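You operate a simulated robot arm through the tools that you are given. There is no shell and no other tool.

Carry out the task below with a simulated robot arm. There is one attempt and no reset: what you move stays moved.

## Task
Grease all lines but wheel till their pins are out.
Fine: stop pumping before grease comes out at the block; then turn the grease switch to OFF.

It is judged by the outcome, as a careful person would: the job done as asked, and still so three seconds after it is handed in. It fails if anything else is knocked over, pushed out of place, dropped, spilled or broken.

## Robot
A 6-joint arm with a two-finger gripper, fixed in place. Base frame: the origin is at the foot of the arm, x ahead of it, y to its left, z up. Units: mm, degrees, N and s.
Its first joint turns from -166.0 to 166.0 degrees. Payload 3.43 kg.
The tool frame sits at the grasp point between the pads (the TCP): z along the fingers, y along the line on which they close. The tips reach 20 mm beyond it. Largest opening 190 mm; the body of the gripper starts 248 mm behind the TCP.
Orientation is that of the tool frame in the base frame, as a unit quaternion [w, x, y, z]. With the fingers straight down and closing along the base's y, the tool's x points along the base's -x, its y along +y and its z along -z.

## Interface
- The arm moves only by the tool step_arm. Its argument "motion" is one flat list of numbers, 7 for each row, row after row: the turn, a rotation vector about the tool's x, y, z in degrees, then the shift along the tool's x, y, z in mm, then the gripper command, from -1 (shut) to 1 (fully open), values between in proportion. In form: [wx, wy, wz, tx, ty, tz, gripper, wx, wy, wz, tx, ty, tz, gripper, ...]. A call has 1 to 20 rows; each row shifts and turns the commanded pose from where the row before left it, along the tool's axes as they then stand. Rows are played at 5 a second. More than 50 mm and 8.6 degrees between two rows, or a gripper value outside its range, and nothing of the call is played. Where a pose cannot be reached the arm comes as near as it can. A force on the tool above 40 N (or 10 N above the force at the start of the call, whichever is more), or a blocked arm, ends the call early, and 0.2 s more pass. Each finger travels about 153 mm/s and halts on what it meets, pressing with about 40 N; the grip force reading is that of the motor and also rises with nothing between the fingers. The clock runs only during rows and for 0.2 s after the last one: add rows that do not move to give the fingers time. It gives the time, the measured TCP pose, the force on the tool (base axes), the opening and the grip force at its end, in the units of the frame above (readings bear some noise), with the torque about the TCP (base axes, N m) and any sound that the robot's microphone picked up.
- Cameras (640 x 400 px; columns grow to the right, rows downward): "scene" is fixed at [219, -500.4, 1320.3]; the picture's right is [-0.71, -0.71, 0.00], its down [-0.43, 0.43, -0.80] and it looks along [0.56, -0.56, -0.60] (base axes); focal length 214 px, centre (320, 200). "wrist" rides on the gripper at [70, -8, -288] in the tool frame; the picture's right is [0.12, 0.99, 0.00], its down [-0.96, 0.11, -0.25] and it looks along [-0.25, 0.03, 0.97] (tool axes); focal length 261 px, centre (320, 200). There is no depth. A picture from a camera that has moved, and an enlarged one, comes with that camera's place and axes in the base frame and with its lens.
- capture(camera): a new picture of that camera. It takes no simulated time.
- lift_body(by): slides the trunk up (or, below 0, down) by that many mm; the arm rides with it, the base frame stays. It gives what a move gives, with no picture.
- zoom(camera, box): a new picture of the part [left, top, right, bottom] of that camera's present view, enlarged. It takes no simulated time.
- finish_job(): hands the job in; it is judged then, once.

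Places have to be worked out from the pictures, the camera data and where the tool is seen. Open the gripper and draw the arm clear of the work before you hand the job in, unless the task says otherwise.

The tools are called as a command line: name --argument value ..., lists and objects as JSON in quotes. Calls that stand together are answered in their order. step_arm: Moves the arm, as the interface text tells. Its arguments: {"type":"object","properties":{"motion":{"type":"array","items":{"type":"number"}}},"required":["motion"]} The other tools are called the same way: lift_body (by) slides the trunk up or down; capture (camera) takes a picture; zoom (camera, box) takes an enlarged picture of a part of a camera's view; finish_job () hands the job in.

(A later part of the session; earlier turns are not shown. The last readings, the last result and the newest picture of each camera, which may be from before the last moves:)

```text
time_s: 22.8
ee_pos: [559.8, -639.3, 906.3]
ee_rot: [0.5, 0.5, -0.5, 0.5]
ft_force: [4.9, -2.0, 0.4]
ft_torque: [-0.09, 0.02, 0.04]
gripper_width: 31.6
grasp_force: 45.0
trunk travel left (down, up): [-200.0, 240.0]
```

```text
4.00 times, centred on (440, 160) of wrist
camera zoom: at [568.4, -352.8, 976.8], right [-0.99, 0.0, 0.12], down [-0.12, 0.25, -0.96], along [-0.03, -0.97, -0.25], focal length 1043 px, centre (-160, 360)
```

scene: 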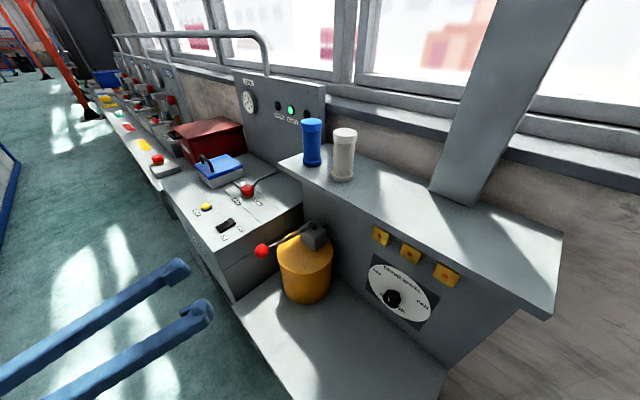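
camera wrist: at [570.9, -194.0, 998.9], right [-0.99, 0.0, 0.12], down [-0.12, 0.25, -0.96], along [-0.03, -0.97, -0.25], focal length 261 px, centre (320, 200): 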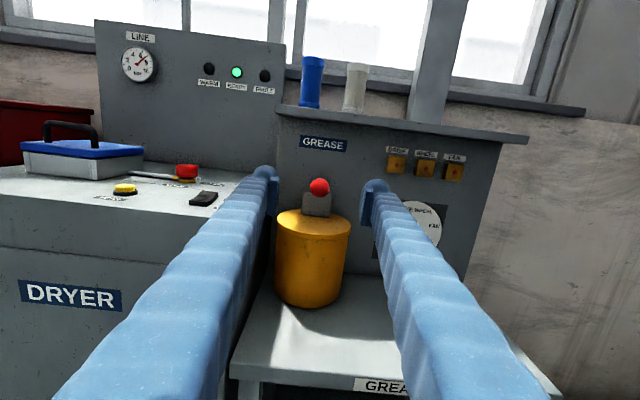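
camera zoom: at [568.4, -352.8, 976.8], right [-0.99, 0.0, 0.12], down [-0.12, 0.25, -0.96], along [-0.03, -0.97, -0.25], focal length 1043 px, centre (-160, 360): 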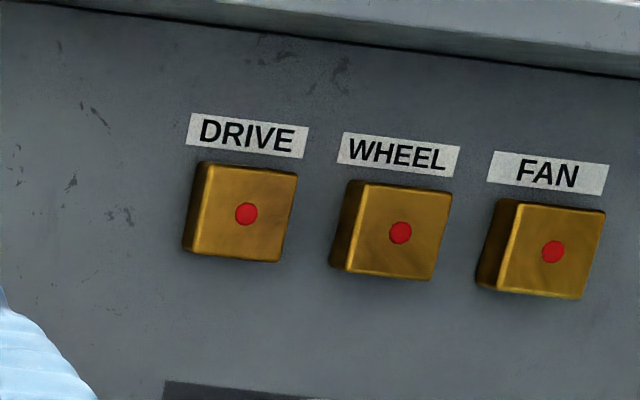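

Held at 31.6 mm, and this view shows the three pins well. I swing the ball down along its arc by about 15° and see how the lever responds.

step_arm --motion '[0, 0, 0, -7.5, 0, -1.3, -1, 0, 0, 0, -7.5, 0, -1.1, -1, 0, 0, 0, -7.5, 0, -0.6, -1, 0, 0, 0, -7.5, 0, -0.4, -1, 0, 0, 0, -7.5, 0, 0.1, -1, 0, 0, 0, -7.6, 0, 0.3, -1, 0, 0, 0, 0, 0, 0, -1]'

zoom --camera "wrist" --box '[360, 60, 520, 160]'

zoom --camera "wrist" --box '[240, 120, 400, 250]'

zoom --camera "scene" --box '[170, 180, 340, 320]'

```text
time_s: 24.4
ee_pos: [560.7, -636.7, 861.6]
ee_rot: [0.5, 0.501, -0.499, 0.5]
ft_force: [10.4, -15.8, 11.2]
ft_torque: [-1.14, 0.01, 0.05]
gripper_width: 31.7
grasp_force: 45.0
trunk travel left (down, up): [-200.0, 240.0]
```

```text
4.00 times, centred on (440, 110) of wrist
camera zoom: at [568.5, -350.5, 932.3], right [-0.99, 0.0, 0.12], down [-0.12, 0.25, -0.96], along [-0.03, -0.97, -0.25], focal length 1043 px, centre (-160, 560)
```

zoom: 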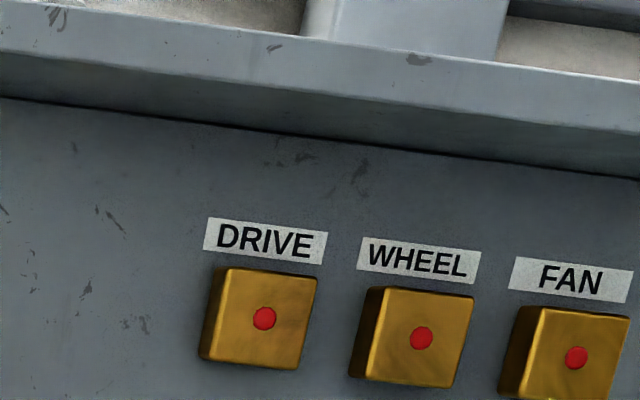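

```text
3.08 times, centred on (320, 185) of wrist
camera zoom: at [568.5, -350.5, 932.3], right [-0.99, 0.0, 0.12], down [-0.12, 0.25, -0.96], along [-0.03, -0.97, -0.25], focal length 802 px, centre (320, 246)
```

zoom: 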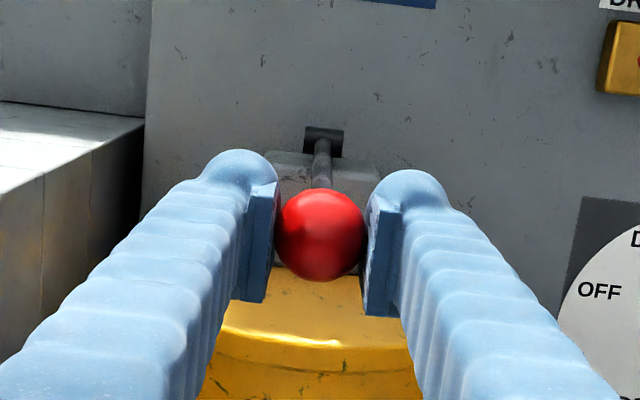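

```text
2.86 times, centred on (255, 250) of scene
camera zoom: at [219.0, -500.4, 1320.3], right [-0.71, -0.71, 0.0], down [-0.43, 0.43, -0.8], along [0.56, -0.56, -0.6], focal length 613 px, centre (506, 57)
```

zoom: 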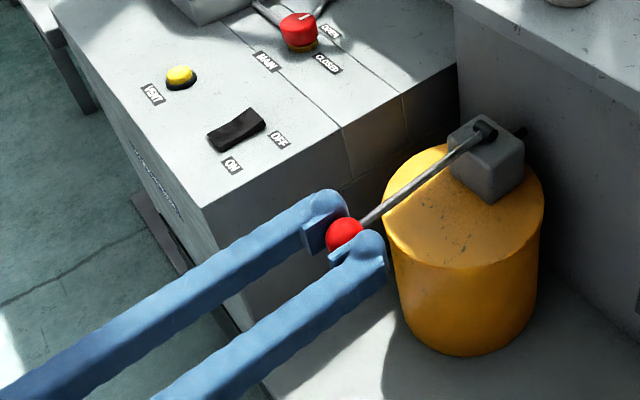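

The lever follows with about 11 N resistance and no pin change yet; the −16 N in y shows my arc is a bit too far out. I correct the arc and continue down.

step_arm --motion '[0, 0, 0, -7.5, 0, 1.9, -1, 0, 0, 0, -7.5, 0, 1.1, -1, 0, 0, 0, -7.5, 0, 1.5, -1, 0, 0, 0, -7.5, 0, 1.7, -1, 0, 0, 0, 0, 0, 0, -1]'

zoom --camera "wrist" --box '[360, 20, 520, 120]'

zoom --camera "scene" --box '[170, 180, 340, 320]'

```text
time_s: 25.6
ee_pos: [559.6, -642.3, 832.6]
ee_rot: [0.501, 0.5, -0.499, 0.501]
ft_force: [18.1, -14.6, 16.7]
ft_torque: [-0.31, 0.02, 0.01]
gripper_width: 31.2
grasp_force: 44.7
trunk travel left (down, up): [-200.0, 240.0]
```

```text
4.00 times, centred on (440, 70) of wrist
camera zoom: at [568.1, -356.3, 902.5], right [-0.99, 0.0, 0.12], down [-0.12, 0.25, -0.96], along [-0.03, -0.97, -0.24], focal length 1043 px, centre (-160, 720)
```

zoom: 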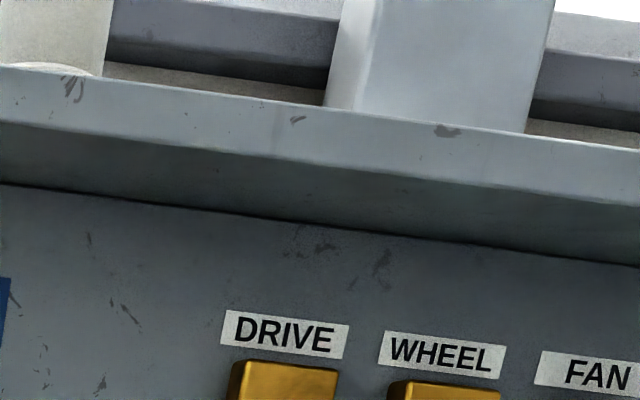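

```text
2.86 times, centred on (255, 250) of scene
camera zoom: at [219.0, -500.4, 1320.3], right [-0.71, -0.71, 0.0], down [-0.43, 0.43, -0.8], along [0.56, -0.56, -0.6], focal length 613 px, centre (506, 57)
```

zoom: 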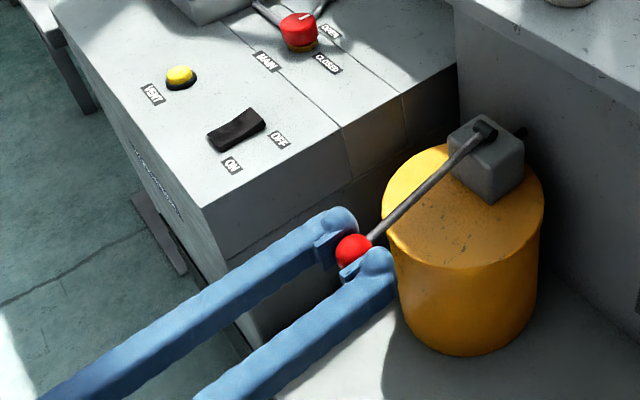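

Tangential resistance is about 12 N, with some leftover radial pull and a little x load. I correct both and continue down to look for the bottom of the stroke.

step_arm --motion '[0, 0, 0, -7.5, -0.8, 3.3, -1, 0, 0, 0, -7.5, -0.7, 3.1, -1, 0, 0, 0, -7.5, 0, 2.8, -1, 0, 0, 0, 0, 0, 0, -1]'

capture --camera "wrist"

zoom --camera "scene" --box '[245, 210, 335, 270]'

zoom --camera "scene" --box '[370, 220, 466, 290]'

```text
time_s: 26.1
ee_pos: [560.5, -643.5, 830.2]
ee_rot: [0.502, 0.498, -0.498, 0.503]
ft_force: [-7.0, 22.1, 12.1]
ft_torque: [-0.18, 0.23, -0.12]
gripper_width: 30.7
grasp_force: 44.8
trunk travel left (down, up): [-200.0, 240.0]
stopped in row 2: the force on the tool passed its limit at 41 N (the readings are from after the stop); the commanded pose is now the measured one
```

```text
taken
camera wrist: at [568.5, -357.1, 898.3], right [-0.99, 0.0, 0.12], down [-0.12, 0.24, -0.96], along [-0.03, -0.97, -0.24], focal length 261 px, centre (320, 200)
```

wrist: 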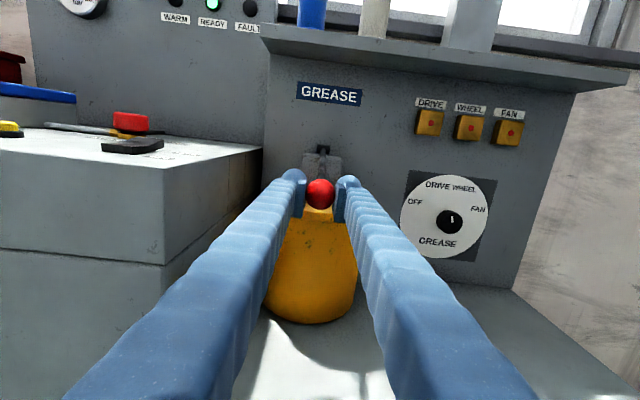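

```text
6.67 times, centred on (290, 240) of scene
camera zoom: at [219.0, -500.4, 1320.3], right [-0.71, -0.71, 0.0], down [-0.43, 0.43, -0.8], along [0.56, -0.56, -0.6], focal length 1430 px, centre (520, -67)
```

zoom: 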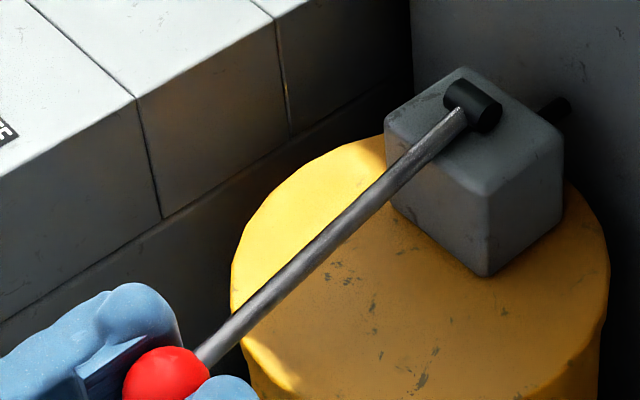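

```text
5.71 times, centred on (418, 255) of scene
camera zoom: at [219.0, -500.4, 1320.3], right [-0.71, -0.71, 0.0], down [-0.43, 0.43, -0.8], along [0.56, -0.56, -0.6], focal length 1226 px, centre (-240, -114)
```

zoom: 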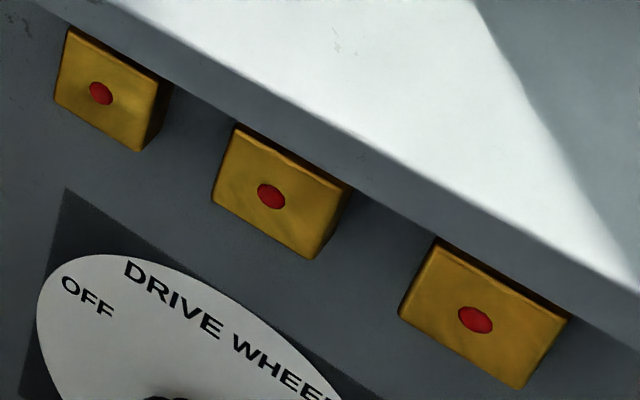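

The lever hit its lower stop at about −15° (ball z≈830), and the pins have not moved yet. A refit of the arc gives pivot (−811.6, 876.6) with radius 173.4; I bring the lever back up to its start angle along it.

step_arm --motion '[0, 0, 0, 8.2, 0, -1.4, -1, 0, 0, 0, 8.1, 0, -1.3, -1, 0, 0, 0, 7.5, 0, -1.1, -1, 0, 0, 0, 7.5, 0, -0.8, -1, 0, 0, 0, 7.5, 0, -0.5, -1, 0, 0, 0, 7.6, 0, -0.2, -1, 0, 0, 0, 7.5, 0, 0.2, -1, 0, 0, 0, 7.6, 0, 0.5, -1, 0, 0, 0, 7.5, 0, 0.8, -1, 0, 0, 0, 7.5, 0, 1.1, -1, 0, 0, 0, 0, 0, 0, -1]'

zoom --camera "wrist" --box '[360, 110, 520, 210]'

zoom --camera "scene" --box '[370, 220, 466, 290]'

zoom --camera "wrist" --box '[240, 120, 400, 250]'

```text
time_s: 28.4
ee_pos: [559.5, -643.0, 904.1]
ee_rot: [0.501, 0.498, -0.498, 0.502]
ft_force: [-6.8, -10.2, -7.3]
ft_torque: [1.07, 0.01, 0.04]
gripper_width: 30.6
grasp_force: 44.7
trunk travel left (down, up): [-200.0, 240.0]
```

```text
4.00 times, centred on (440, 160) of wrist
camera zoom: at [568.8, -356.1, 972.8], right [-0.99, 0.0, 0.12], down [-0.11, 0.24, -0.96], along [-0.03, -0.97, -0.24], focal length 1043 px, centre (-160, 360)
```

zoom: 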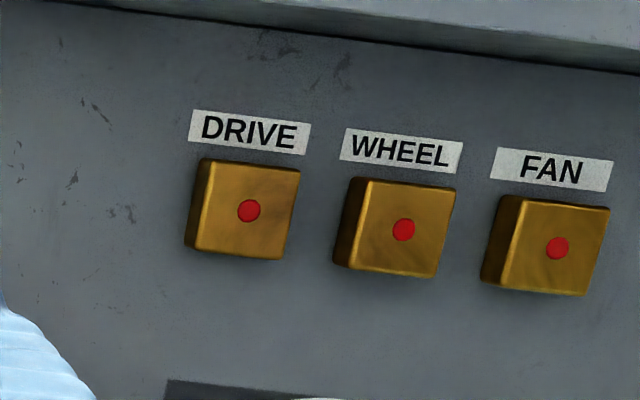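

```text
5.71 times, centred on (418, 255) of scene
camera zoom: at [219.0, -500.4, 1320.3], right [-0.71, -0.71, 0.0], down [-0.43, 0.43, -0.8], along [0.56, -0.56, -0.6], focal length 1226 px, centre (-240, -114)
```

zoom: 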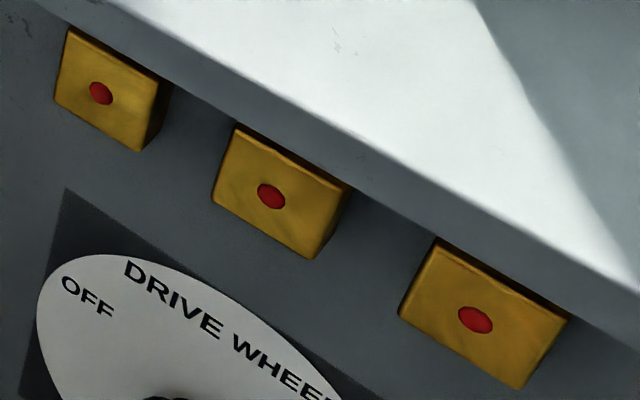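

```text
3.08 times, centred on (320, 185) of wrist
camera zoom: at [568.8, -356.1, 972.8], right [-0.99, 0.0, 0.12], down [-0.11, 0.24, -0.96], along [-0.03, -0.97, -0.24], focal length 802 px, centre (320, 246)
```

zoom: 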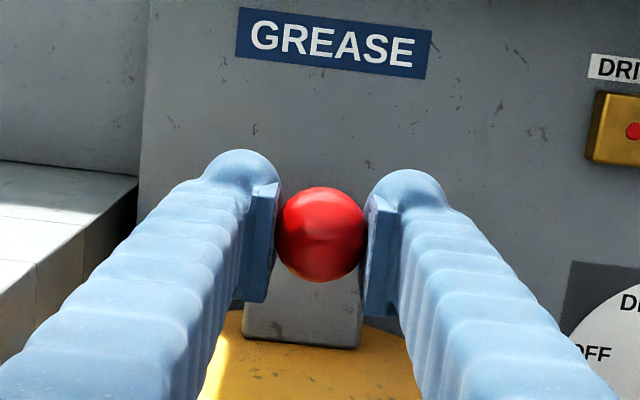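

No pin change after one down-and-up to the start angle. I go further up the arc to find out whether the lever has more upward travel.

step_arm --motion '[0, 0, 0, 7.2, 0, 1.2, -1, 0, 0, 0, 7.2, 0, 1.5, -1, 0, 0, 0, 7.3, 0, 2.0, -1, 0, 0, 0, 7.3, 0, 2.3, -1, 0, 0, 0, 0, 0, 0, -1]'

zoom --camera "scene" --box '[170, 180, 340, 320]'

zoom --camera "scene" --box '[370, 220, 466, 290]'

```text
time_s: 29.0
ee_pos: [559.8, -643.4, 906.4]
ee_rot: [0.499, 0.504, -0.5, 0.497]
ft_force: [5.0, -7.7, -15.3]
ft_torque: [-0.44, -0.13, 0.34]
gripper_width: 30.4
grasp_force: 45.7
trunk travel left (down, up): [-200.0, 240.0]
stopped in row 2: the force on the tool passed its limit at 45 N (the readings are from after the stop); the commanded pose is now the measured one
```

```text
2.86 times, centred on (255, 250) of scene
camera zoom: at [219.0, -500.4, 1320.3], right [-0.71, -0.71, 0.0], down [-0.43, 0.43, -0.8], along [0.56, -0.56, -0.6], focal length 613 px, centre (506, 57)
```

zoom: 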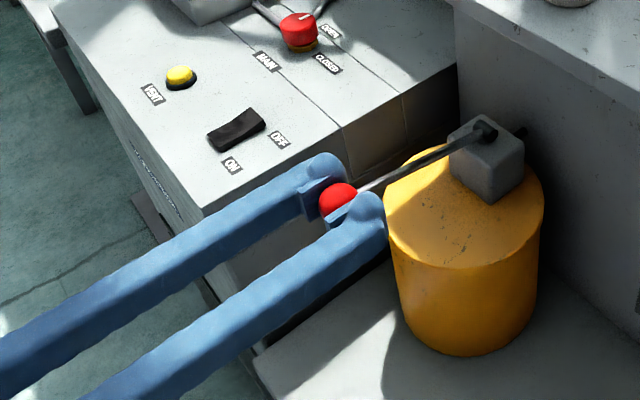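

```text
5.71 times, centred on (418, 255) of scene
camera zoom: at [219.0, -500.4, 1320.3], right [-0.71, -0.71, 0.0], down [-0.43, 0.43, -0.8], along [0.56, -0.56, -0.6], focal length 1226 px, centre (-240, -114)
```

zoom: 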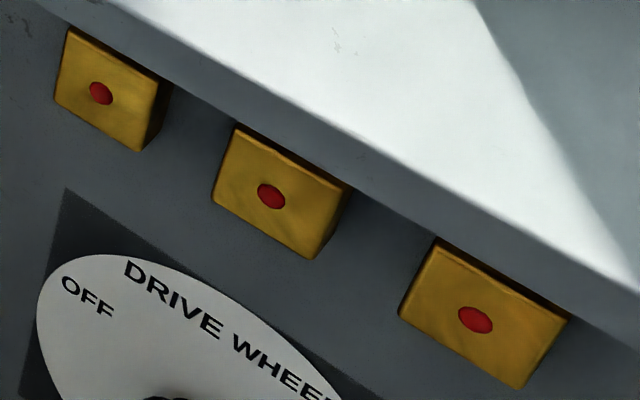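

The upper stop is right at the start angle, so the lever's full stroke is about 25° (ball z 906 to 831). I do a second full down stroke along the fitted arc and check the pins.

step_arm --motion '[0, 0, 0, -7.48, 0, -0.7, -1, 0, 0, 0, -7.52, 0, -0.6, -1, 0, 0, 0, -7.55, 0, -0.48, -1, 0, 0, 0, -7.56, 0, -0.15, -1, 0, 0, 0, -7.57, 0, 0.18, -1, 0, 0, 0, -7.54, 0, 0.51, -1, 0, 0, 0, -7.52, 0, 0.83, -1, 0, 0, 0, -7.48, 0, 1.17, -1, 0, 0, 0, -7.42, 0, 1.49, -1, 0, 0, 0, -7.34, 0, 1.81, -1, 0, 0, 0, 0, 0, 0, -1]'

zoom --camera "scene" --box '[370, 220, 466, 290]'

```text
time_s: 31.4
ee_pos: [560.5, -645.8, 833.8]
ee_rot: [0.5, 0.503, -0.499, 0.498]
ft_force: [10.1, 5.8, 8.7]
ft_torque: [-0.97, 0.02, -0.01]
gripper_width: 30.4
grasp_force: 45.4
trunk travel left (down, up): [-200.0, 240.0]
```

```text
5.71 times, centred on (418, 255) of scene
camera zoom: at [219.0, -500.4, 1320.3], right [-0.71, -0.71, 0.0], down [-0.43, 0.43, -0.8], along [0.56, -0.56, -0.6], focal length 1226 px, centre (-240, -114)
```

zoom: 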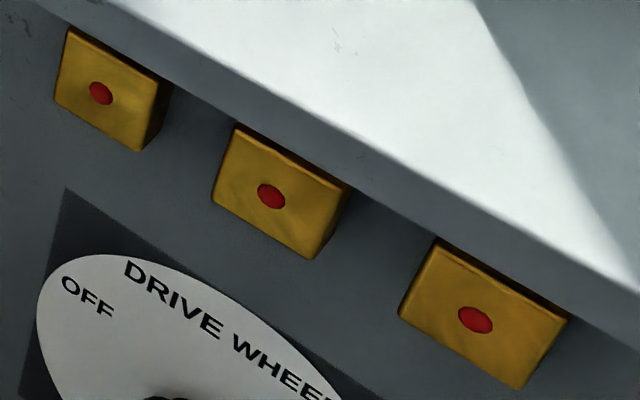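

No change yet, and the ball is at z=833.8, a few mm above the stop. I finish the stroke with a small extra push and look again.

step_arm --motion '[0, 0, 0, -2.5, 0, 0.6, -1, 0, 0, 0, -1, 0, 0.2, -1, 0, 0, 0, 0, 0, 0, -1]'

zoom --camera "scene" --box '[370, 220, 466, 290]'

```text
time_s: 32.2
ee_pos: [561.2, -646.3, 830.5]
ee_rot: [0.501, 0.501, -0.5, 0.499]
ft_force: [13.1, 10.5, 9.4]
ft_torque: [-1.18, 0.04, -0.03]
gripper_width: 30.4
grasp_force: 45.0
trunk travel left (down, up): [-200.0, 240.0]
```

```text
5.71 times, centred on (418, 255) of scene
camera zoom: at [219.0, -500.4, 1320.3], right [-0.71, -0.71, 0.0], down [-0.43, 0.43, -0.8], along [0.56, -0.56, -0.6], focal length 1226 px, centre (-240, -114)
```

zoom: 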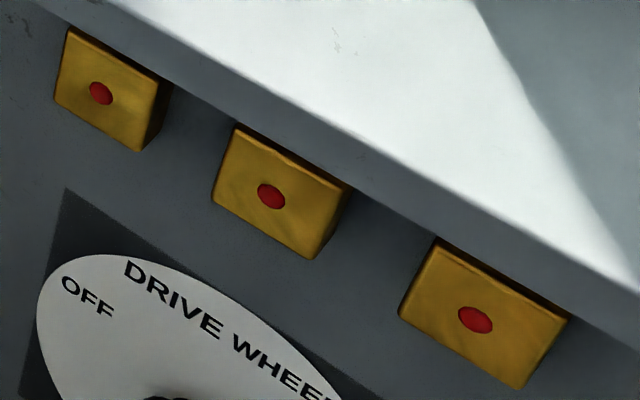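

Still only about 9 N, so this isn't the stop yet. I push a little more in small steps until the force rises.

step_arm --motion '[0, 0, 0, -1.5, 0, 0, -1, 0, 0, 0, -1.5, 0, 0.2, -1, 0, 0, 0, -1.5, 0, 0.2, -1, 0, 0, 0, 0, 0, 0, -1]'

zoom --camera "scene" --box '[370, 220, 466, 290]'

zoom --camera "scene" --box '[245, 210, 335, 270]'

zoom --camera "wrist" --box '[240, 120, 400, 250]'

```text
time_s: 33.2
ee_pos: [561.0, -647.3, 828.9]
ee_rot: [0.501, 0.5, -0.498, 0.5]
ft_force: [17.9, 3.0, 34.4]
ft_torque: [0.16, -0.08, -0.12]
gripper_width: 30.5
grasp_force: 45.2
trunk travel left (down, up): [-200.0, 240.0]
```

```text
5.71 times, centred on (418, 255) of scene
camera zoom: at [219.0, -500.4, 1320.3], right [-0.71, -0.71, 0.0], down [-0.43, 0.43, -0.8], along [0.56, -0.56, -0.6], focal length 1226 px, centre (-240, -114)
```

zoom: 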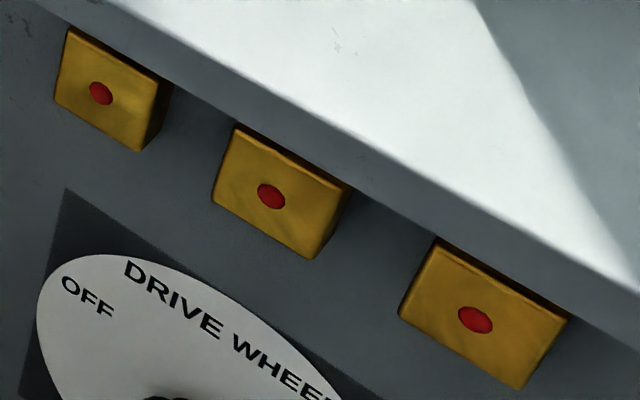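

```text
6.67 times, centred on (290, 240) of scene
camera zoom: at [219.0, -500.4, 1320.3], right [-0.71, -0.71, 0.0], down [-0.43, 0.43, -0.8], along [0.56, -0.56, -0.6], focal length 1430 px, centre (520, -67)
```

zoom: 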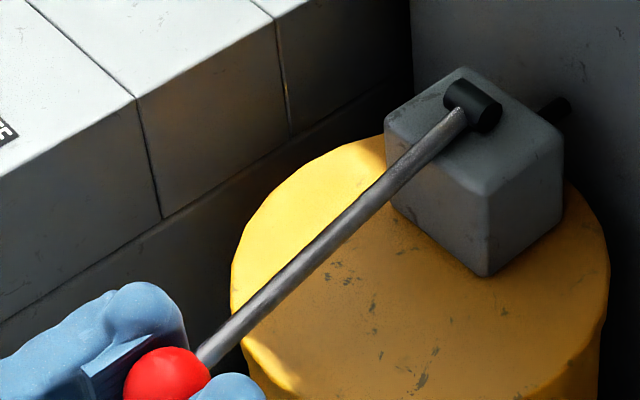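

```text
3.08 times, centred on (320, 185) of wrist
camera zoom: at [568.2, -360.2, 898.8], right [-0.99, 0.0, 0.12], down [-0.12, 0.24, -0.96], along [-0.03, -0.97, -0.24], focal length 802 px, centre (320, 246)
```

zoom: 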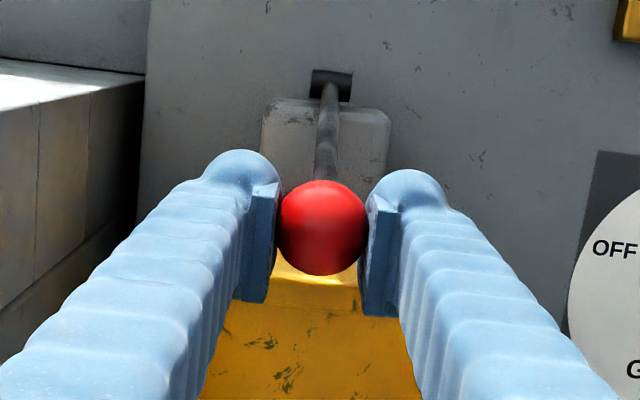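

Now at the bottom stop (34 N) and the pins are still in, so it takes more strokes. I do one full cycle: up to the top stop and down again, then check.

step_arm --motion '[0, 0, 0, 9.29, 0, -2.1, -1, 0, 0, 0, 9.29, 0, -1.7, -1, 0, 0, 0, 9.29, 0, -1.2, -1, 0, 0, 0, 9.29, 0, -0.8, -1, 0, 0, 0, 9.29, 0, -0.3, -1, 0, 0, 0, 9.29, 0, 0, -1, 0, 0, 0, 9.29, 0, 0.2, -1, 0, 0, 0, 9.29, 0, 0.5, -1, 0, 0, 0, 9.29, 0, 0.7, -1, 0, 0, 0, 0, 0, 0, -1, 0, 0, 0, -9.1, 0, -0.7, -1, 0, 0, 0, -9.1, 0, -0.5, -1, 0, 0, 0, -9.1, 0, -0.2, -1, 0, 0, 0, -9.1, 0, 0, -1, 0, 0, 0, -9.1, 0, 0.3, -1, 0, 0, 0, -9.1, 0, 0.8, -1, 0, 0, 0, -9.1, 0, 1.2, -1, 0, 0, 0, -9.1, 0, 1.7, -1, 0, 0, 0, -9.1, 0, 2.1, -1, 0, 0, 0, 0, 0, 0, -1]'

zoom --camera "scene" --box '[370, 220, 466, 290]'

zoom --camera "wrist" --box '[240, 60, 540, 260]'

```text
time_s: 37.4
ee_pos: [560.9, -645.4, 827.8]
ee_rot: [0.501, 0.502, -0.499, 0.499]
ft_force: [13.0, 4.5, 17.0]
ft_torque: [-0.2, 0.09, -0.04]
gripper_width: 30.7
grasp_force: 45.0
trunk travel left (down, up): [-200.0, 240.0]
```

```text
5.71 times, centred on (418, 255) of scene
camera zoom: at [219.0, -500.4, 1320.3], right [-0.71, -0.71, 0.0], down [-0.43, 0.43, -0.8], along [0.56, -0.56, -0.6], focal length 1226 px, centre (-240, -114)
```

zoom: 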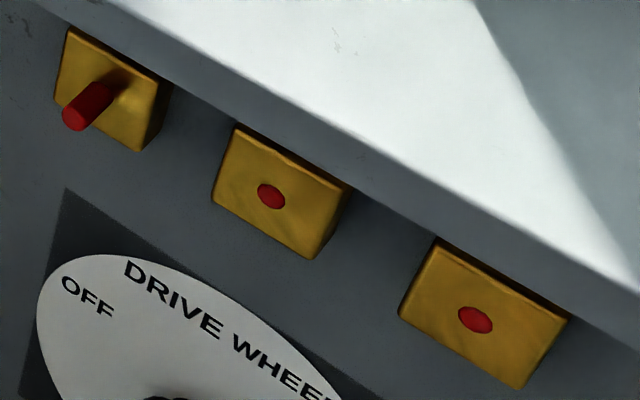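

```text
2.00 times, centred on (390, 160) of wrist
camera zoom: at [568.4, -359.7, 898.5], right [-0.99, 0.0, 0.12], down [-0.12, 0.25, -0.96], along [-0.03, -0.97, -0.25], focal length 521 px, centre (180, 280)
```

zoom: 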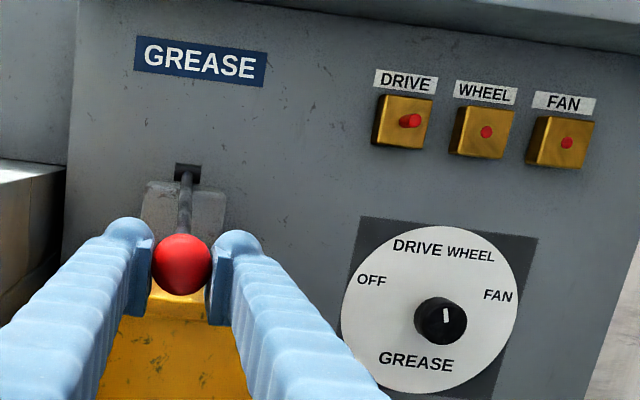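

The DRIVE pin is now fully out after the third stroke, with no grease showing, so I stop on this line. I leave the lever down, ease the load, open the gripper and back straight out.

step_arm --motion '[0, 0, 0, 2, 0, 0, -1, 0, 0, 0, 0, 0, 0, -0.6, 0, 0, 0, 0, 0, 0, -0.2, 0, 0, 0, 0, 0, 0, -0.2, 0, 0, 0, 0, 0, -30, -0.2, 0, 0, 0, 0, 0, -40, -0.2, 0, 0, 0, 0, 0, -40, -0.2, 0, 0, 0, 0, 0, -40, -0.2, 0, 0, 0, 0, 0, 0, -0.2]'

capture --camera "wrist"

zoom --camera "scene" --box '[370, 220, 466, 290]'

zoom --camera "scene" --box '[170, 180, 340, 320]'

```text
time_s: 39.4
ee_pos: [559.7, -496.4, 830.8]
ee_rot: [0.5, 0.503, -0.499, 0.498]
ft_force: [0.5, -0.5, 0.6]
ft_torque: [-0.02, -0.03, -0.03]
gripper_width: 76.0
grasp_force: 0.0
trunk travel left (down, up): [-200.0, 240.0]
```

```text
taken
camera wrist: at [568.0, -210.7, 902.0], right [-0.99, 0.0, 0.12], down [-0.12, 0.25, -0.96], along [-0.03, -0.97, -0.25], focal length 261 px, centre (320, 200)
```

wrist: 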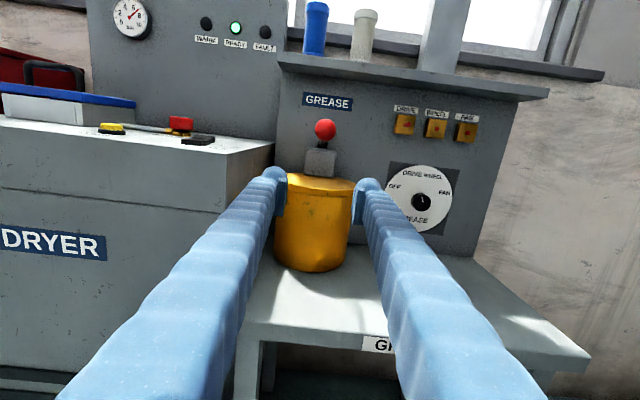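

```text
5.71 times, centred on (418, 255) of scene
camera zoom: at [219.0, -500.4, 1320.3], right [-0.71, -0.71, 0.0], down [-0.43, 0.43, -0.8], along [0.56, -0.56, -0.6], focal length 1226 px, centre (-240, -114)
```

zoom: 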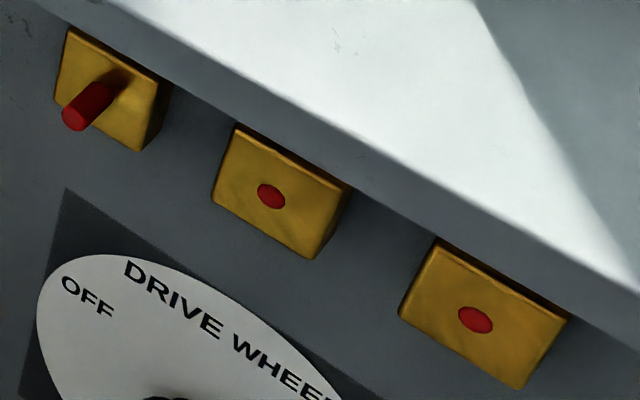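

```text
2.86 times, centred on (255, 250) of scene
camera zoom: at [219.0, -500.4, 1320.3], right [-0.71, -0.71, 0.0], down [-0.43, 0.43, -0.8], along [0.56, -0.56, -0.6], focal length 613 px, centre (506, 57)
```

zoom: 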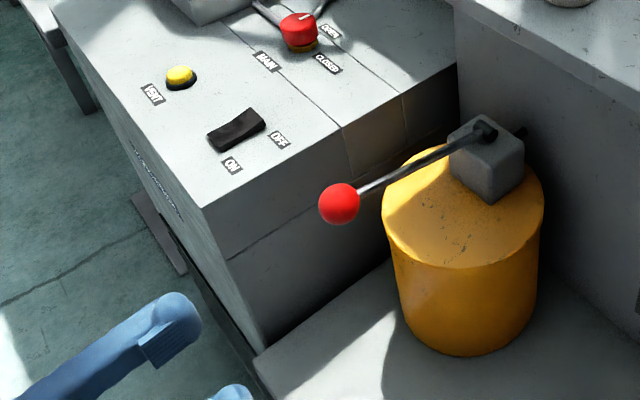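

The lever springs back to its top by itself, and the DRIVE pin stays out with no grease. I go back to the knob with the tool rolled −44°, ready to turn it clockwise from DRIVE to FAN (about 88°).

step_arm --motion '[0, 0, 0, -11.5, 44, 0, 0, 0, 0, 0, -11.5, 44, 0, 0, 0, 0, 0, -11.5, 44, 0, 0, 0, 0, 0, -11.5, 44, 0, 0, 0, 0, 0, -11.5, 44, 0, 0, 0, 0, 0, -11.5, 44, 0, 0, 0, 0, -7.4, 0, 0, 0, 0, 0, 0, -7.4, 0, 0, 0, 0, 0, 0, -7.4, 0, 0, 40, 0, 0, 0, -7.4, 0, 0, 40, 0, 0, 0, -7.4, 0, 0, 40, 0, 0, 0, -7.4, 0, 0, 40, 0, 0, 0, 0, 0, 0, 40, 0, 0, 0, 0, 0, 0, 40, 0, 0, 0, 0, 0, 0, 0, 0]'

capture --camera "wrist"

zoom --camera "wrist" --box '[240, 120, 400, 250]'

```text
time_s: 42.6
ee_pos: [294.2, -739.5, 761.4]
ee_rot: [0.651, 0.654, -0.272, 0.273]
ft_force: [0.0, 0.4, -0.1]
ft_torque: [0.0, 0.0, 0.03]
gripper_width: 94.9
grasp_force: 0.0
trunk travel left (down, up): [-200.0, 240.0]
```

```text
taken
camera wrist: at [348.6, -452.7, 806.1], right [-0.62, 0.0, 0.78], down [-0.76, 0.25, -0.6], along [-0.19, -0.97, -0.16], focal length 261 px, centre (320, 200)
```

wrist: 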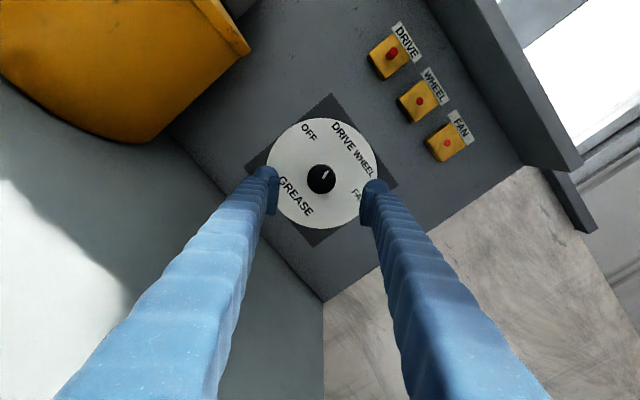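

```text
3.08 times, centred on (320, 185) of wrist
camera zoom: at [348.6, -452.7, 806.1], right [-0.62, 0.0, 0.78], down [-0.76, 0.25, -0.6], along [-0.19, -0.97, -0.16], focal length 802 px, centre (320, 246)
```

zoom: 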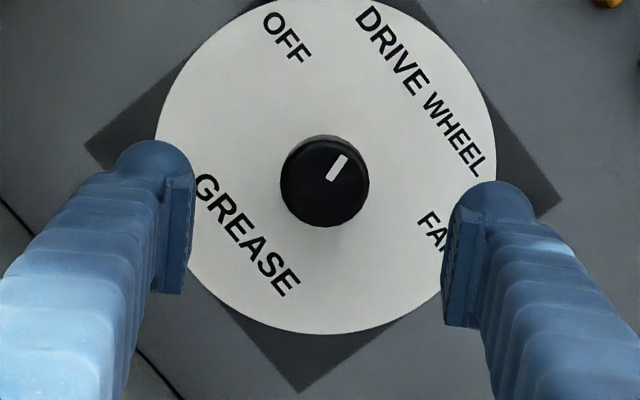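

The knob axis now reads about (294.5, 763.8), so I correct by about 2 mm and go in over the knob.

step_arm --motion '[0, 0, 0, 1.9, 1.0, 0, 0, 0, 0, 0, 0, 0, 36, 0, 0, 0, 0, 0, 0, 36, 0, 0, 0, 0, 0, 0, 37, 0, 0, 0, 0, 0, 0, 0, 0]'

zoom --camera "wrist" --box '[240, 120, 400, 250]'

```text
time_s: 43.8
ee_pos: [296.0, -847.5, 762.0]
ee_rot: [0.65, 0.655, -0.272, 0.273]
ft_force: [0.0, -0.4, 0.4]
ft_torque: [0.0, -0.02, 0.01]
gripper_width: 94.9
grasp_force: 0.1
trunk travel left (down, up): [-200.0, 240.0]
```

```text
3.08 times, centred on (320, 185) of wrist
camera zoom: at [349.7, -561.2, 806.4], right [-0.62, 0.0, 0.78], down [-0.76, 0.25, -0.6], along [-0.19, -0.97, -0.16], focal length 802 px, centre (320, 246)
```

zoom: 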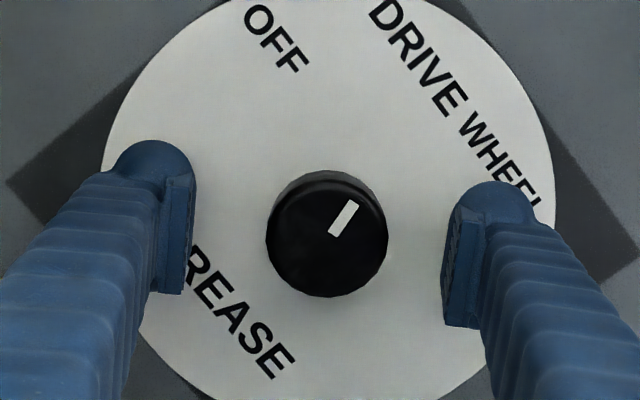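

From three roll angles the knob axis resolves to (294.8, 765.6), so I shift by (2.4, 2.7) mm in tool axes to centre it and close.

step_arm --motion '[0, 0, 0, 2.4, 2.7, 0, 0, 0, 0, 0, 0, 0, 0, 0, 0, 0, 0, 0, 0, 0, -0.5, 0, 0, 0, 0, 0, 0, -1, 0, 0, 0, 0, 0, 0, -1, 0, 0, 0, 0, 0, 0, -1]'

zoom --camera "wrist" --box '[240, 120, 400, 250]'

```text
time_s: 45.2
ee_pos: [294.4, -847.9, 764.5]
ee_rot: [0.651, 0.654, -0.272, 0.272]
ft_force: [5.5, -0.5, -4.0]
ft_torque: [0.01, 0.0, 0.07]
gripper_width: 42.3
grasp_force: 45.1
trunk travel left (down, up): [-200.0, 240.0]
```

```text
3.08 times, centred on (320, 185) of wrist
camera zoom: at [350.0, -561.2, 810.0], right [-0.62, 0.0, 0.78], down [-0.76, 0.25, -0.6], along [-0.19, -0.97, -0.16], focal length 802 px, centre (320, 246)
```

zoom: 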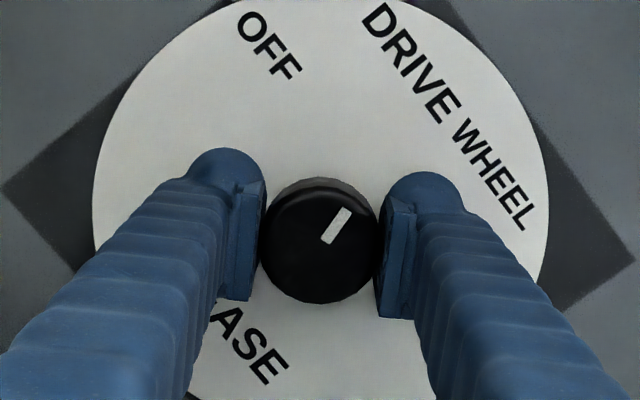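

Gripped with only about 6 N of side load. I turn clockwise the first 48° and check loads.

step_arm --motion '[0, 0, 8, 0, 0, 0, -1, 0, 0, 8, 0, 0, 0, -1, 0, 0, 8, 0, 0, 0, -1, 0, 0, 8, 0, 0, 0, -1, 0, 0, 8, 0, 0, 0, -1, 0, 0, 8, 0, 0, 0, -1, 0, 0, 0, 0, 0, 0, -1]'

zoom --camera "wrist" --box '[240, 120, 400, 250]'

```text
time_s: 46.8
ee_pos: [295.7, -847.2, 764.3]
ee_rot: [-0.483, -0.487, 0.516, -0.514]
ft_force: [8.1, -15.5, -15.2]
ft_torque: [0.26, 0.0, 0.03]
gripper_width: 42.6
grasp_force: 45.2
trunk travel left (down, up): [-200.0, 240.0]
```

```text
3.08 times, centred on (320, 185) of wrist
camera zoom: at [299.1, -561.4, 837.0], right [-1.0, 0.0, 0.06], down [-0.06, 0.25, -0.97], along [-0.01, -0.97, -0.25], focal length 802 px, centre (320, 246)
```

zoom: 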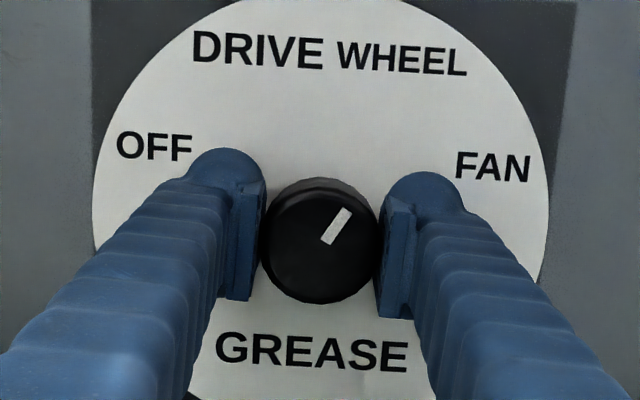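

The knob follows without slip and is now just past WHEEL. I relieve the small load and turn the remaining 40° to FAN.

step_arm --motion '[0, 0, 8, -1, -0.6, 0, -1, 0, 0, 8, 0, 0, 0, -1, 0, 0, 8, 0, 0, 0, -1, 0, 0, 8, 0, 0, 0, -1, 0, 0, 8, 0, 0, 0, -1, 0, 0, 0, 0, 0, 0, -1]'

zoom --camera "wrist" --box '[240, 120, 400, 250]'

```text
time_s: 48.2
ee_pos: [295.1, -846.7, 766.4]
ee_rot: [-0.279, -0.28, 0.651, -0.648]
ft_force: [-3.9, -6.6, -4.7]
ft_torque: [-0.08, 0.74, -0.21]
gripper_width: 42.8
grasp_force: 45.4
trunk travel left (down, up): [-200.0, 240.0]
```

```text
3.08 times, centred on (320, 185) of wrist
camera zoom: at [252.6, -561.1, 823.4], right [-0.8, 0.0, -0.6], down [0.58, 0.25, -0.78], along [0.15, -0.97, -0.2], focal length 802 px, centre (320, 246)
```

zoom: 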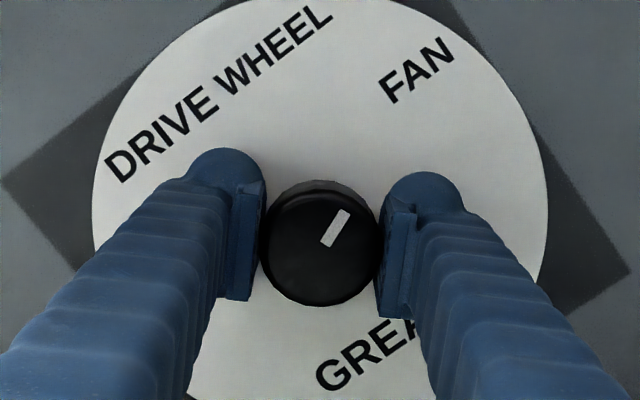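

The pointer lines up with FAN, and the 0.7 N·m of torque suggests its end stop. I open the fingers and check that the knob stays.

step_arm --motion '[0, 0, 0, 0, 0, 0, -0.4, 0, 0, 0, 0, 0, 0, 0, 0, 0, 0, 0, 0, 0, 0, 0, 0, 0, 0, 0, -36, 0, 0, 0, 0, 0, 0, -36, 0, 0, 0, 0, 0, 0, -36, 0, 0, 0, 0, 0, 0, 0, 0]'

zoom --camera "wrist" --box '[256, 115, 384, 235]'

capture --camera "wrist"

```text
time_s: 49.8
ee_pos: [295.1, -737.8, 766.7]
ee_rot: [-0.279, -0.281, 0.65, -0.649]
ft_force: [0.4, 0.2, 0.3]
ft_torque: [0.01, 0.01, 0.01]
gripper_width: 95.2
grasp_force: 0.1
trunk travel left (down, up): [-200.0, 240.0]
```

```text
3.33 times, centred on (320, 175) of wrist
camera zoom: at [253.2, -451.6, 824.2], right [-0.8, 0.0, -0.59], down [0.58, 0.25, -0.78], along [0.15, -0.97, -0.2], focal length 869 px, centre (320, 283)
```

zoom: 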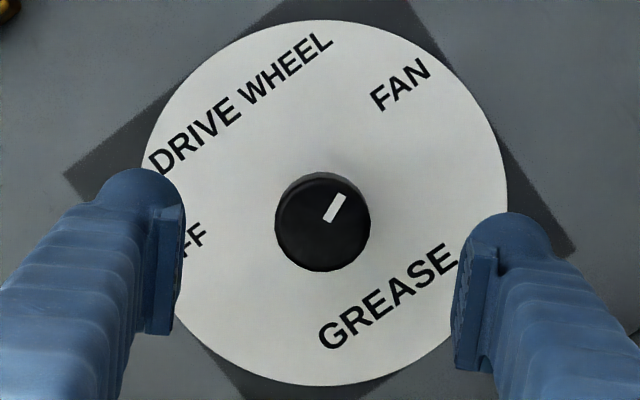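

```text
taken
camera wrist: at [253.2, -451.6, 824.2], right [-0.8, 0.0, -0.59], down [0.58, 0.25, -0.78], along [0.15, -0.97, -0.2], focal length 261 px, centre (320, 200)
```

wrist: 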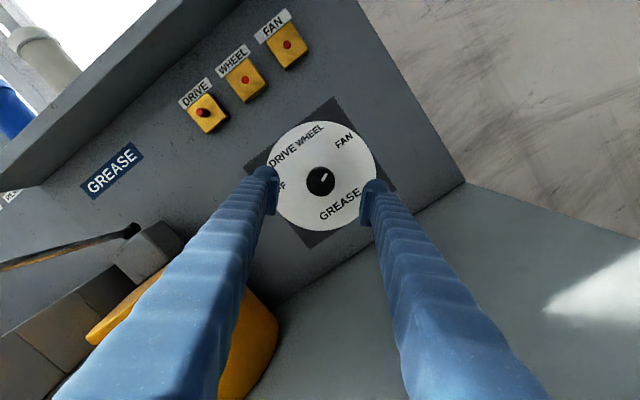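

The pointer is at FAN (within about 3°) and stayed there after release. I back off, roll the tool level again and travel back to the lever.

step_arm --motion '[0, 0, -7.27, 0, 0, -43, 0, 0, 0, -7.27, 0, 0, -43, 0, 0, 0, -7.27, 0, 0, -43, 0, 0, 0, -7.27, 0, 0, -43, 0, 0, 0, -7.27, 0, 0, -43, 0, 0, 0, -7.27, 0, 0, -43, 0, 0, 0, 0, 0, 0, 0, 0, 0, 0, 0, 20, -37.8, 0, -0.2, 0, 0, 0, 20, -37.8, 0, -0.2, 0, 0, 0, 20, -37.8, 0, -0.2, 0, 0, 0, 20, -37.8, 0, -0.2, 0, 0, 0, 20, -37.8, 0, -0.2, 0, 0, 0, 20, -37.8, 0, -0.2, 0, 0, 0, 20, -37.8, 0, -0.2, 0, 0, 0, 0, 0, 0, -0.2]'

capture --camera "wrist"

zoom --camera "wrist" --box '[240, 120, 400, 250]'

```text
time_s: 53.0
ee_pos: [562.7, -481.2, 906.5]
ee_rot: [0.501, 0.503, -0.499, 0.497]
ft_force: [0.6, -0.7, 0.7]
ft_torque: [-0.03, -0.01, -0.02]
gripper_width: 76.0
grasp_force: 0.2
trunk travel left (down, up): [-200.0, 240.0]
```

```text
taken
camera wrist: at [571.5, -195.1, 978.4], right [-0.99, 0.0, 0.12], down [-0.12, 0.25, -0.96], along [-0.03, -0.97, -0.25], focal length 261 px, centre (320, 200)
```

wrist: 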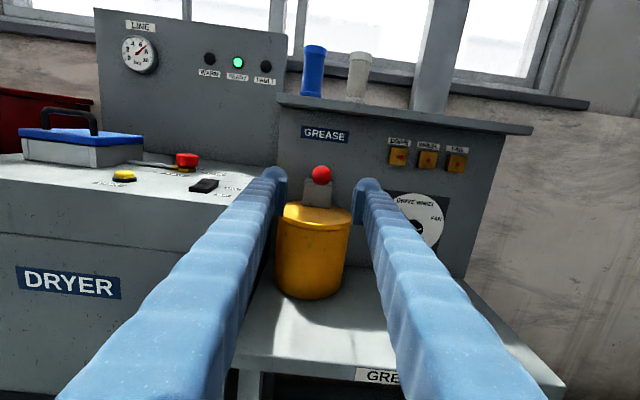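

```text
3.08 times, centred on (320, 185) of wrist
camera zoom: at [571.5, -195.1, 978.4], right [-0.99, 0.0, 0.12], down [-0.12, 0.25, -0.96], along [-0.03, -0.97, -0.25], focal length 802 px, centre (320, 246)
```

zoom: 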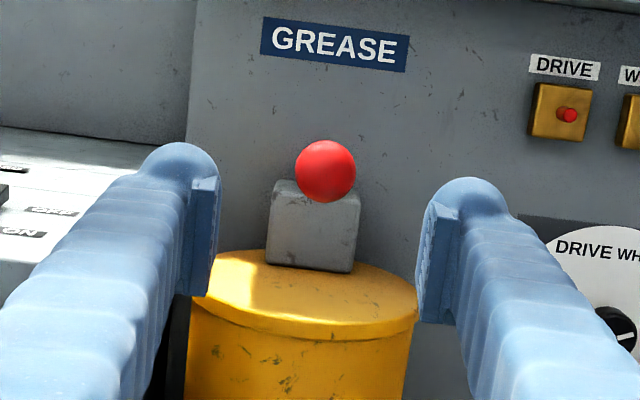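

Ball at (559.9, −640, 906.8) as before. I correct 3 mm sideways and go forward 159 mm around the ball.

step_arm --motion '[0, 0, 0, -0.5, 3.2, 0, -0.2, 0, 0, 0, 0, 0, 40, -0.2, 0, 0, 0, 0, 0, 40, -0.2, 0, 0, 0, 0, 0, 40, -0.2, 0, 0, 0, 0, 0, 39, -0.2, 0, 0, 0, 0, 0, 0, -0.2]'

zoom --camera "wrist" --box '[240, 120, 400, 250]'

zoom --camera "wrist" --box '[360, 110, 600, 260]'

```text
time_s: 54.4
ee_pos: [557.5, -640.8, 905.9]
ee_rot: [0.5, 0.503, -0.499, 0.498]
ft_force: [-0.3, 0.5, -0.1]
ft_torque: [-0.05, 0.02, 0.04]
gripper_width: 76.2
grasp_force: 0.1
trunk travel left (down, up): [-200.0, 240.0]
```

```text
3.08 times, centred on (320, 185) of wrist
camera zoom: at [565.7, -354.8, 977.6], right [-0.99, 0.0, 0.12], down [-0.12, 0.25, -0.96], along [-0.03, -0.97, -0.25], focal length 802 px, centre (320, 246)
```

zoom: 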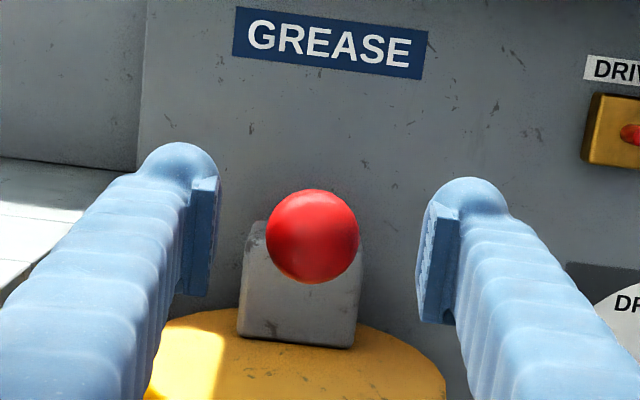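

```text
2.67 times, centred on (480, 185) of wrist
camera zoom: at [565.7, -354.8, 977.6], right [-0.99, 0.0, 0.12], down [-0.12, 0.25, -0.96], along [-0.03, -0.97, -0.25], focal length 695 px, centre (-107, 240)
```

zoom: 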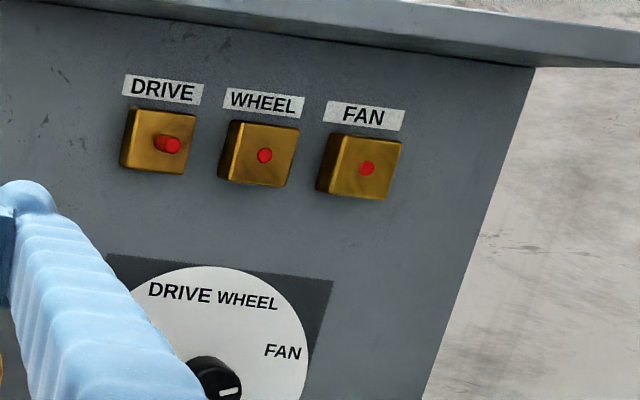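

The ball is 2.6 mm to the left of tool centre; I shift and close on it.

step_arm --motion '[0, 0, 0, 0, -2.4, 0, -0.2, 0, 0, 0, 0, 0, 0, -0.2, 0, 0, 0, 0, 0, 0, -0.7, 0, 0, 0, 0, 0, 0, -1, 0, 0, 0, 0, 0, 0, -1, 0, 0, 0, 0, 0, 0, -1]'

zoom --camera "wrist" --box '[240, 120, 400, 250]'

zoom --camera "scene" --box '[360, 220, 480, 330]'

```text
time_s: 55.8
ee_pos: [560.4, -638.7, 905.3]
ee_rot: [0.5, 0.502, -0.499, 0.498]
ft_force: [3.2, 0.1, -0.8]
ft_torque: [0.03, 0.02, 0.02]
gripper_width: 31.5
grasp_force: 45.1
trunk travel left (down, up): [-200.0, 240.0]
```

```text
3.08 times, centred on (320, 185) of wrist
camera zoom: at [568.6, -353.6, 977.0], right [-0.99, 0.0, 0.12], down [-0.12, 0.25, -0.96], along [-0.03, -0.97, -0.25], focal length 802 px, centre (320, 246)
```

zoom: 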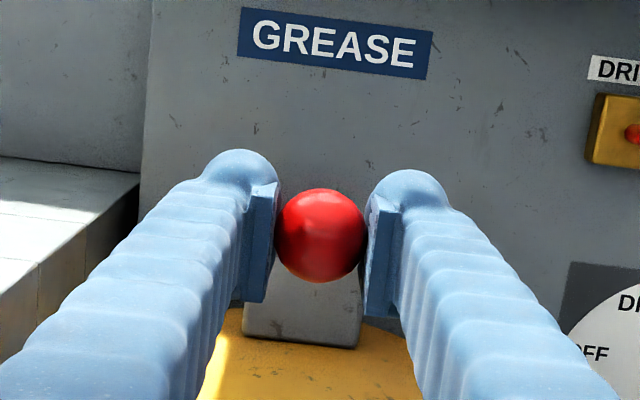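

```text
3.64 times, centred on (420, 275) of scene
camera zoom: at [219.0, -500.4, 1320.3], right [-0.71, -0.71, 0.0], down [-0.43, 0.43, -0.8], along [0.56, -0.56, -0.6], focal length 780 px, centre (-44, -73)
```

zoom: 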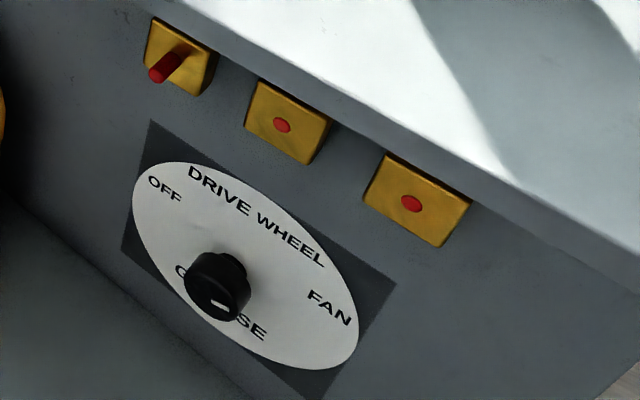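

The dial pointer faces FAN and the ball is held centrally. First full FAN stroke down to the bottom stop, then a check of the pins.

step_arm --motion '[0, 0, 0, -7.48, 0, -0.9, -1, 0, 0, 0, -7.52, 0, -0.65, -1, 0, 0, 0, -7.55, 0, -0.35, -1, 0, 0, 0, -7.56, 0, 0, -1, 0, 0, 0, -7.57, 0, 0.3, -1, 0, 0, 0, -7.54, 0, 0.6, -1, 0, 0, 0, -7.52, 0, 0.95, -1, 0, 0, 0, -7.48, 0, 1.25, -1, 0, 0, 0, -7.42, 0, 1.55, -1, 0, 0, 0, -7.34, 0, 1.85, -1, 0, 0, 0, -2.5, 0, 0.6, -1, 0, 0, 0, -2, 0, 0.5, -1, 0, 0, 0, 0, 0, 0, -1]'

zoom --camera "scene" --box '[370, 220, 466, 290]'

```text
time_s: 58.5
ee_pos: [560.1, -643.9, 831.7]
ee_rot: [0.502, 0.5, -0.498, 0.501]
ft_force: [-5.1, 16.0, 10.6]
ft_torque: [0.11, 0.18, -0.09]
gripper_width: 30.8
grasp_force: 44.9
trunk travel left (down, up): [-200.0, 240.0]
stopped in row 13: the force on the tool passed its limit at 40 N (the readings are from after the stop); the commanded pose is now the measured one
```

```text
5.71 times, centred on (418, 255) of scene
camera zoom: at [219.0, -500.4, 1320.3], right [-0.71, -0.71, 0.0], down [-0.43, 0.43, -0.8], along [0.56, -0.56, -0.6], focal length 1226 px, centre (-240, -114)
```

zoom: 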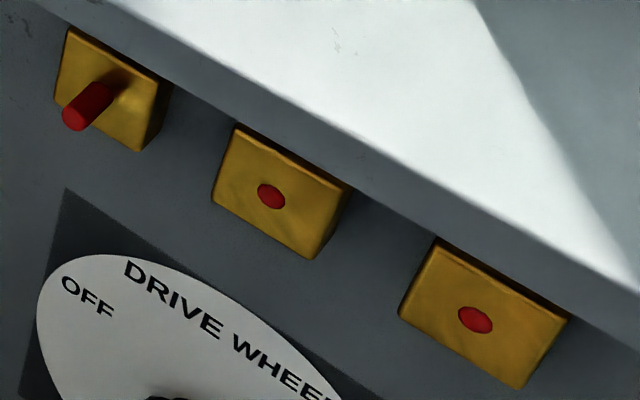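

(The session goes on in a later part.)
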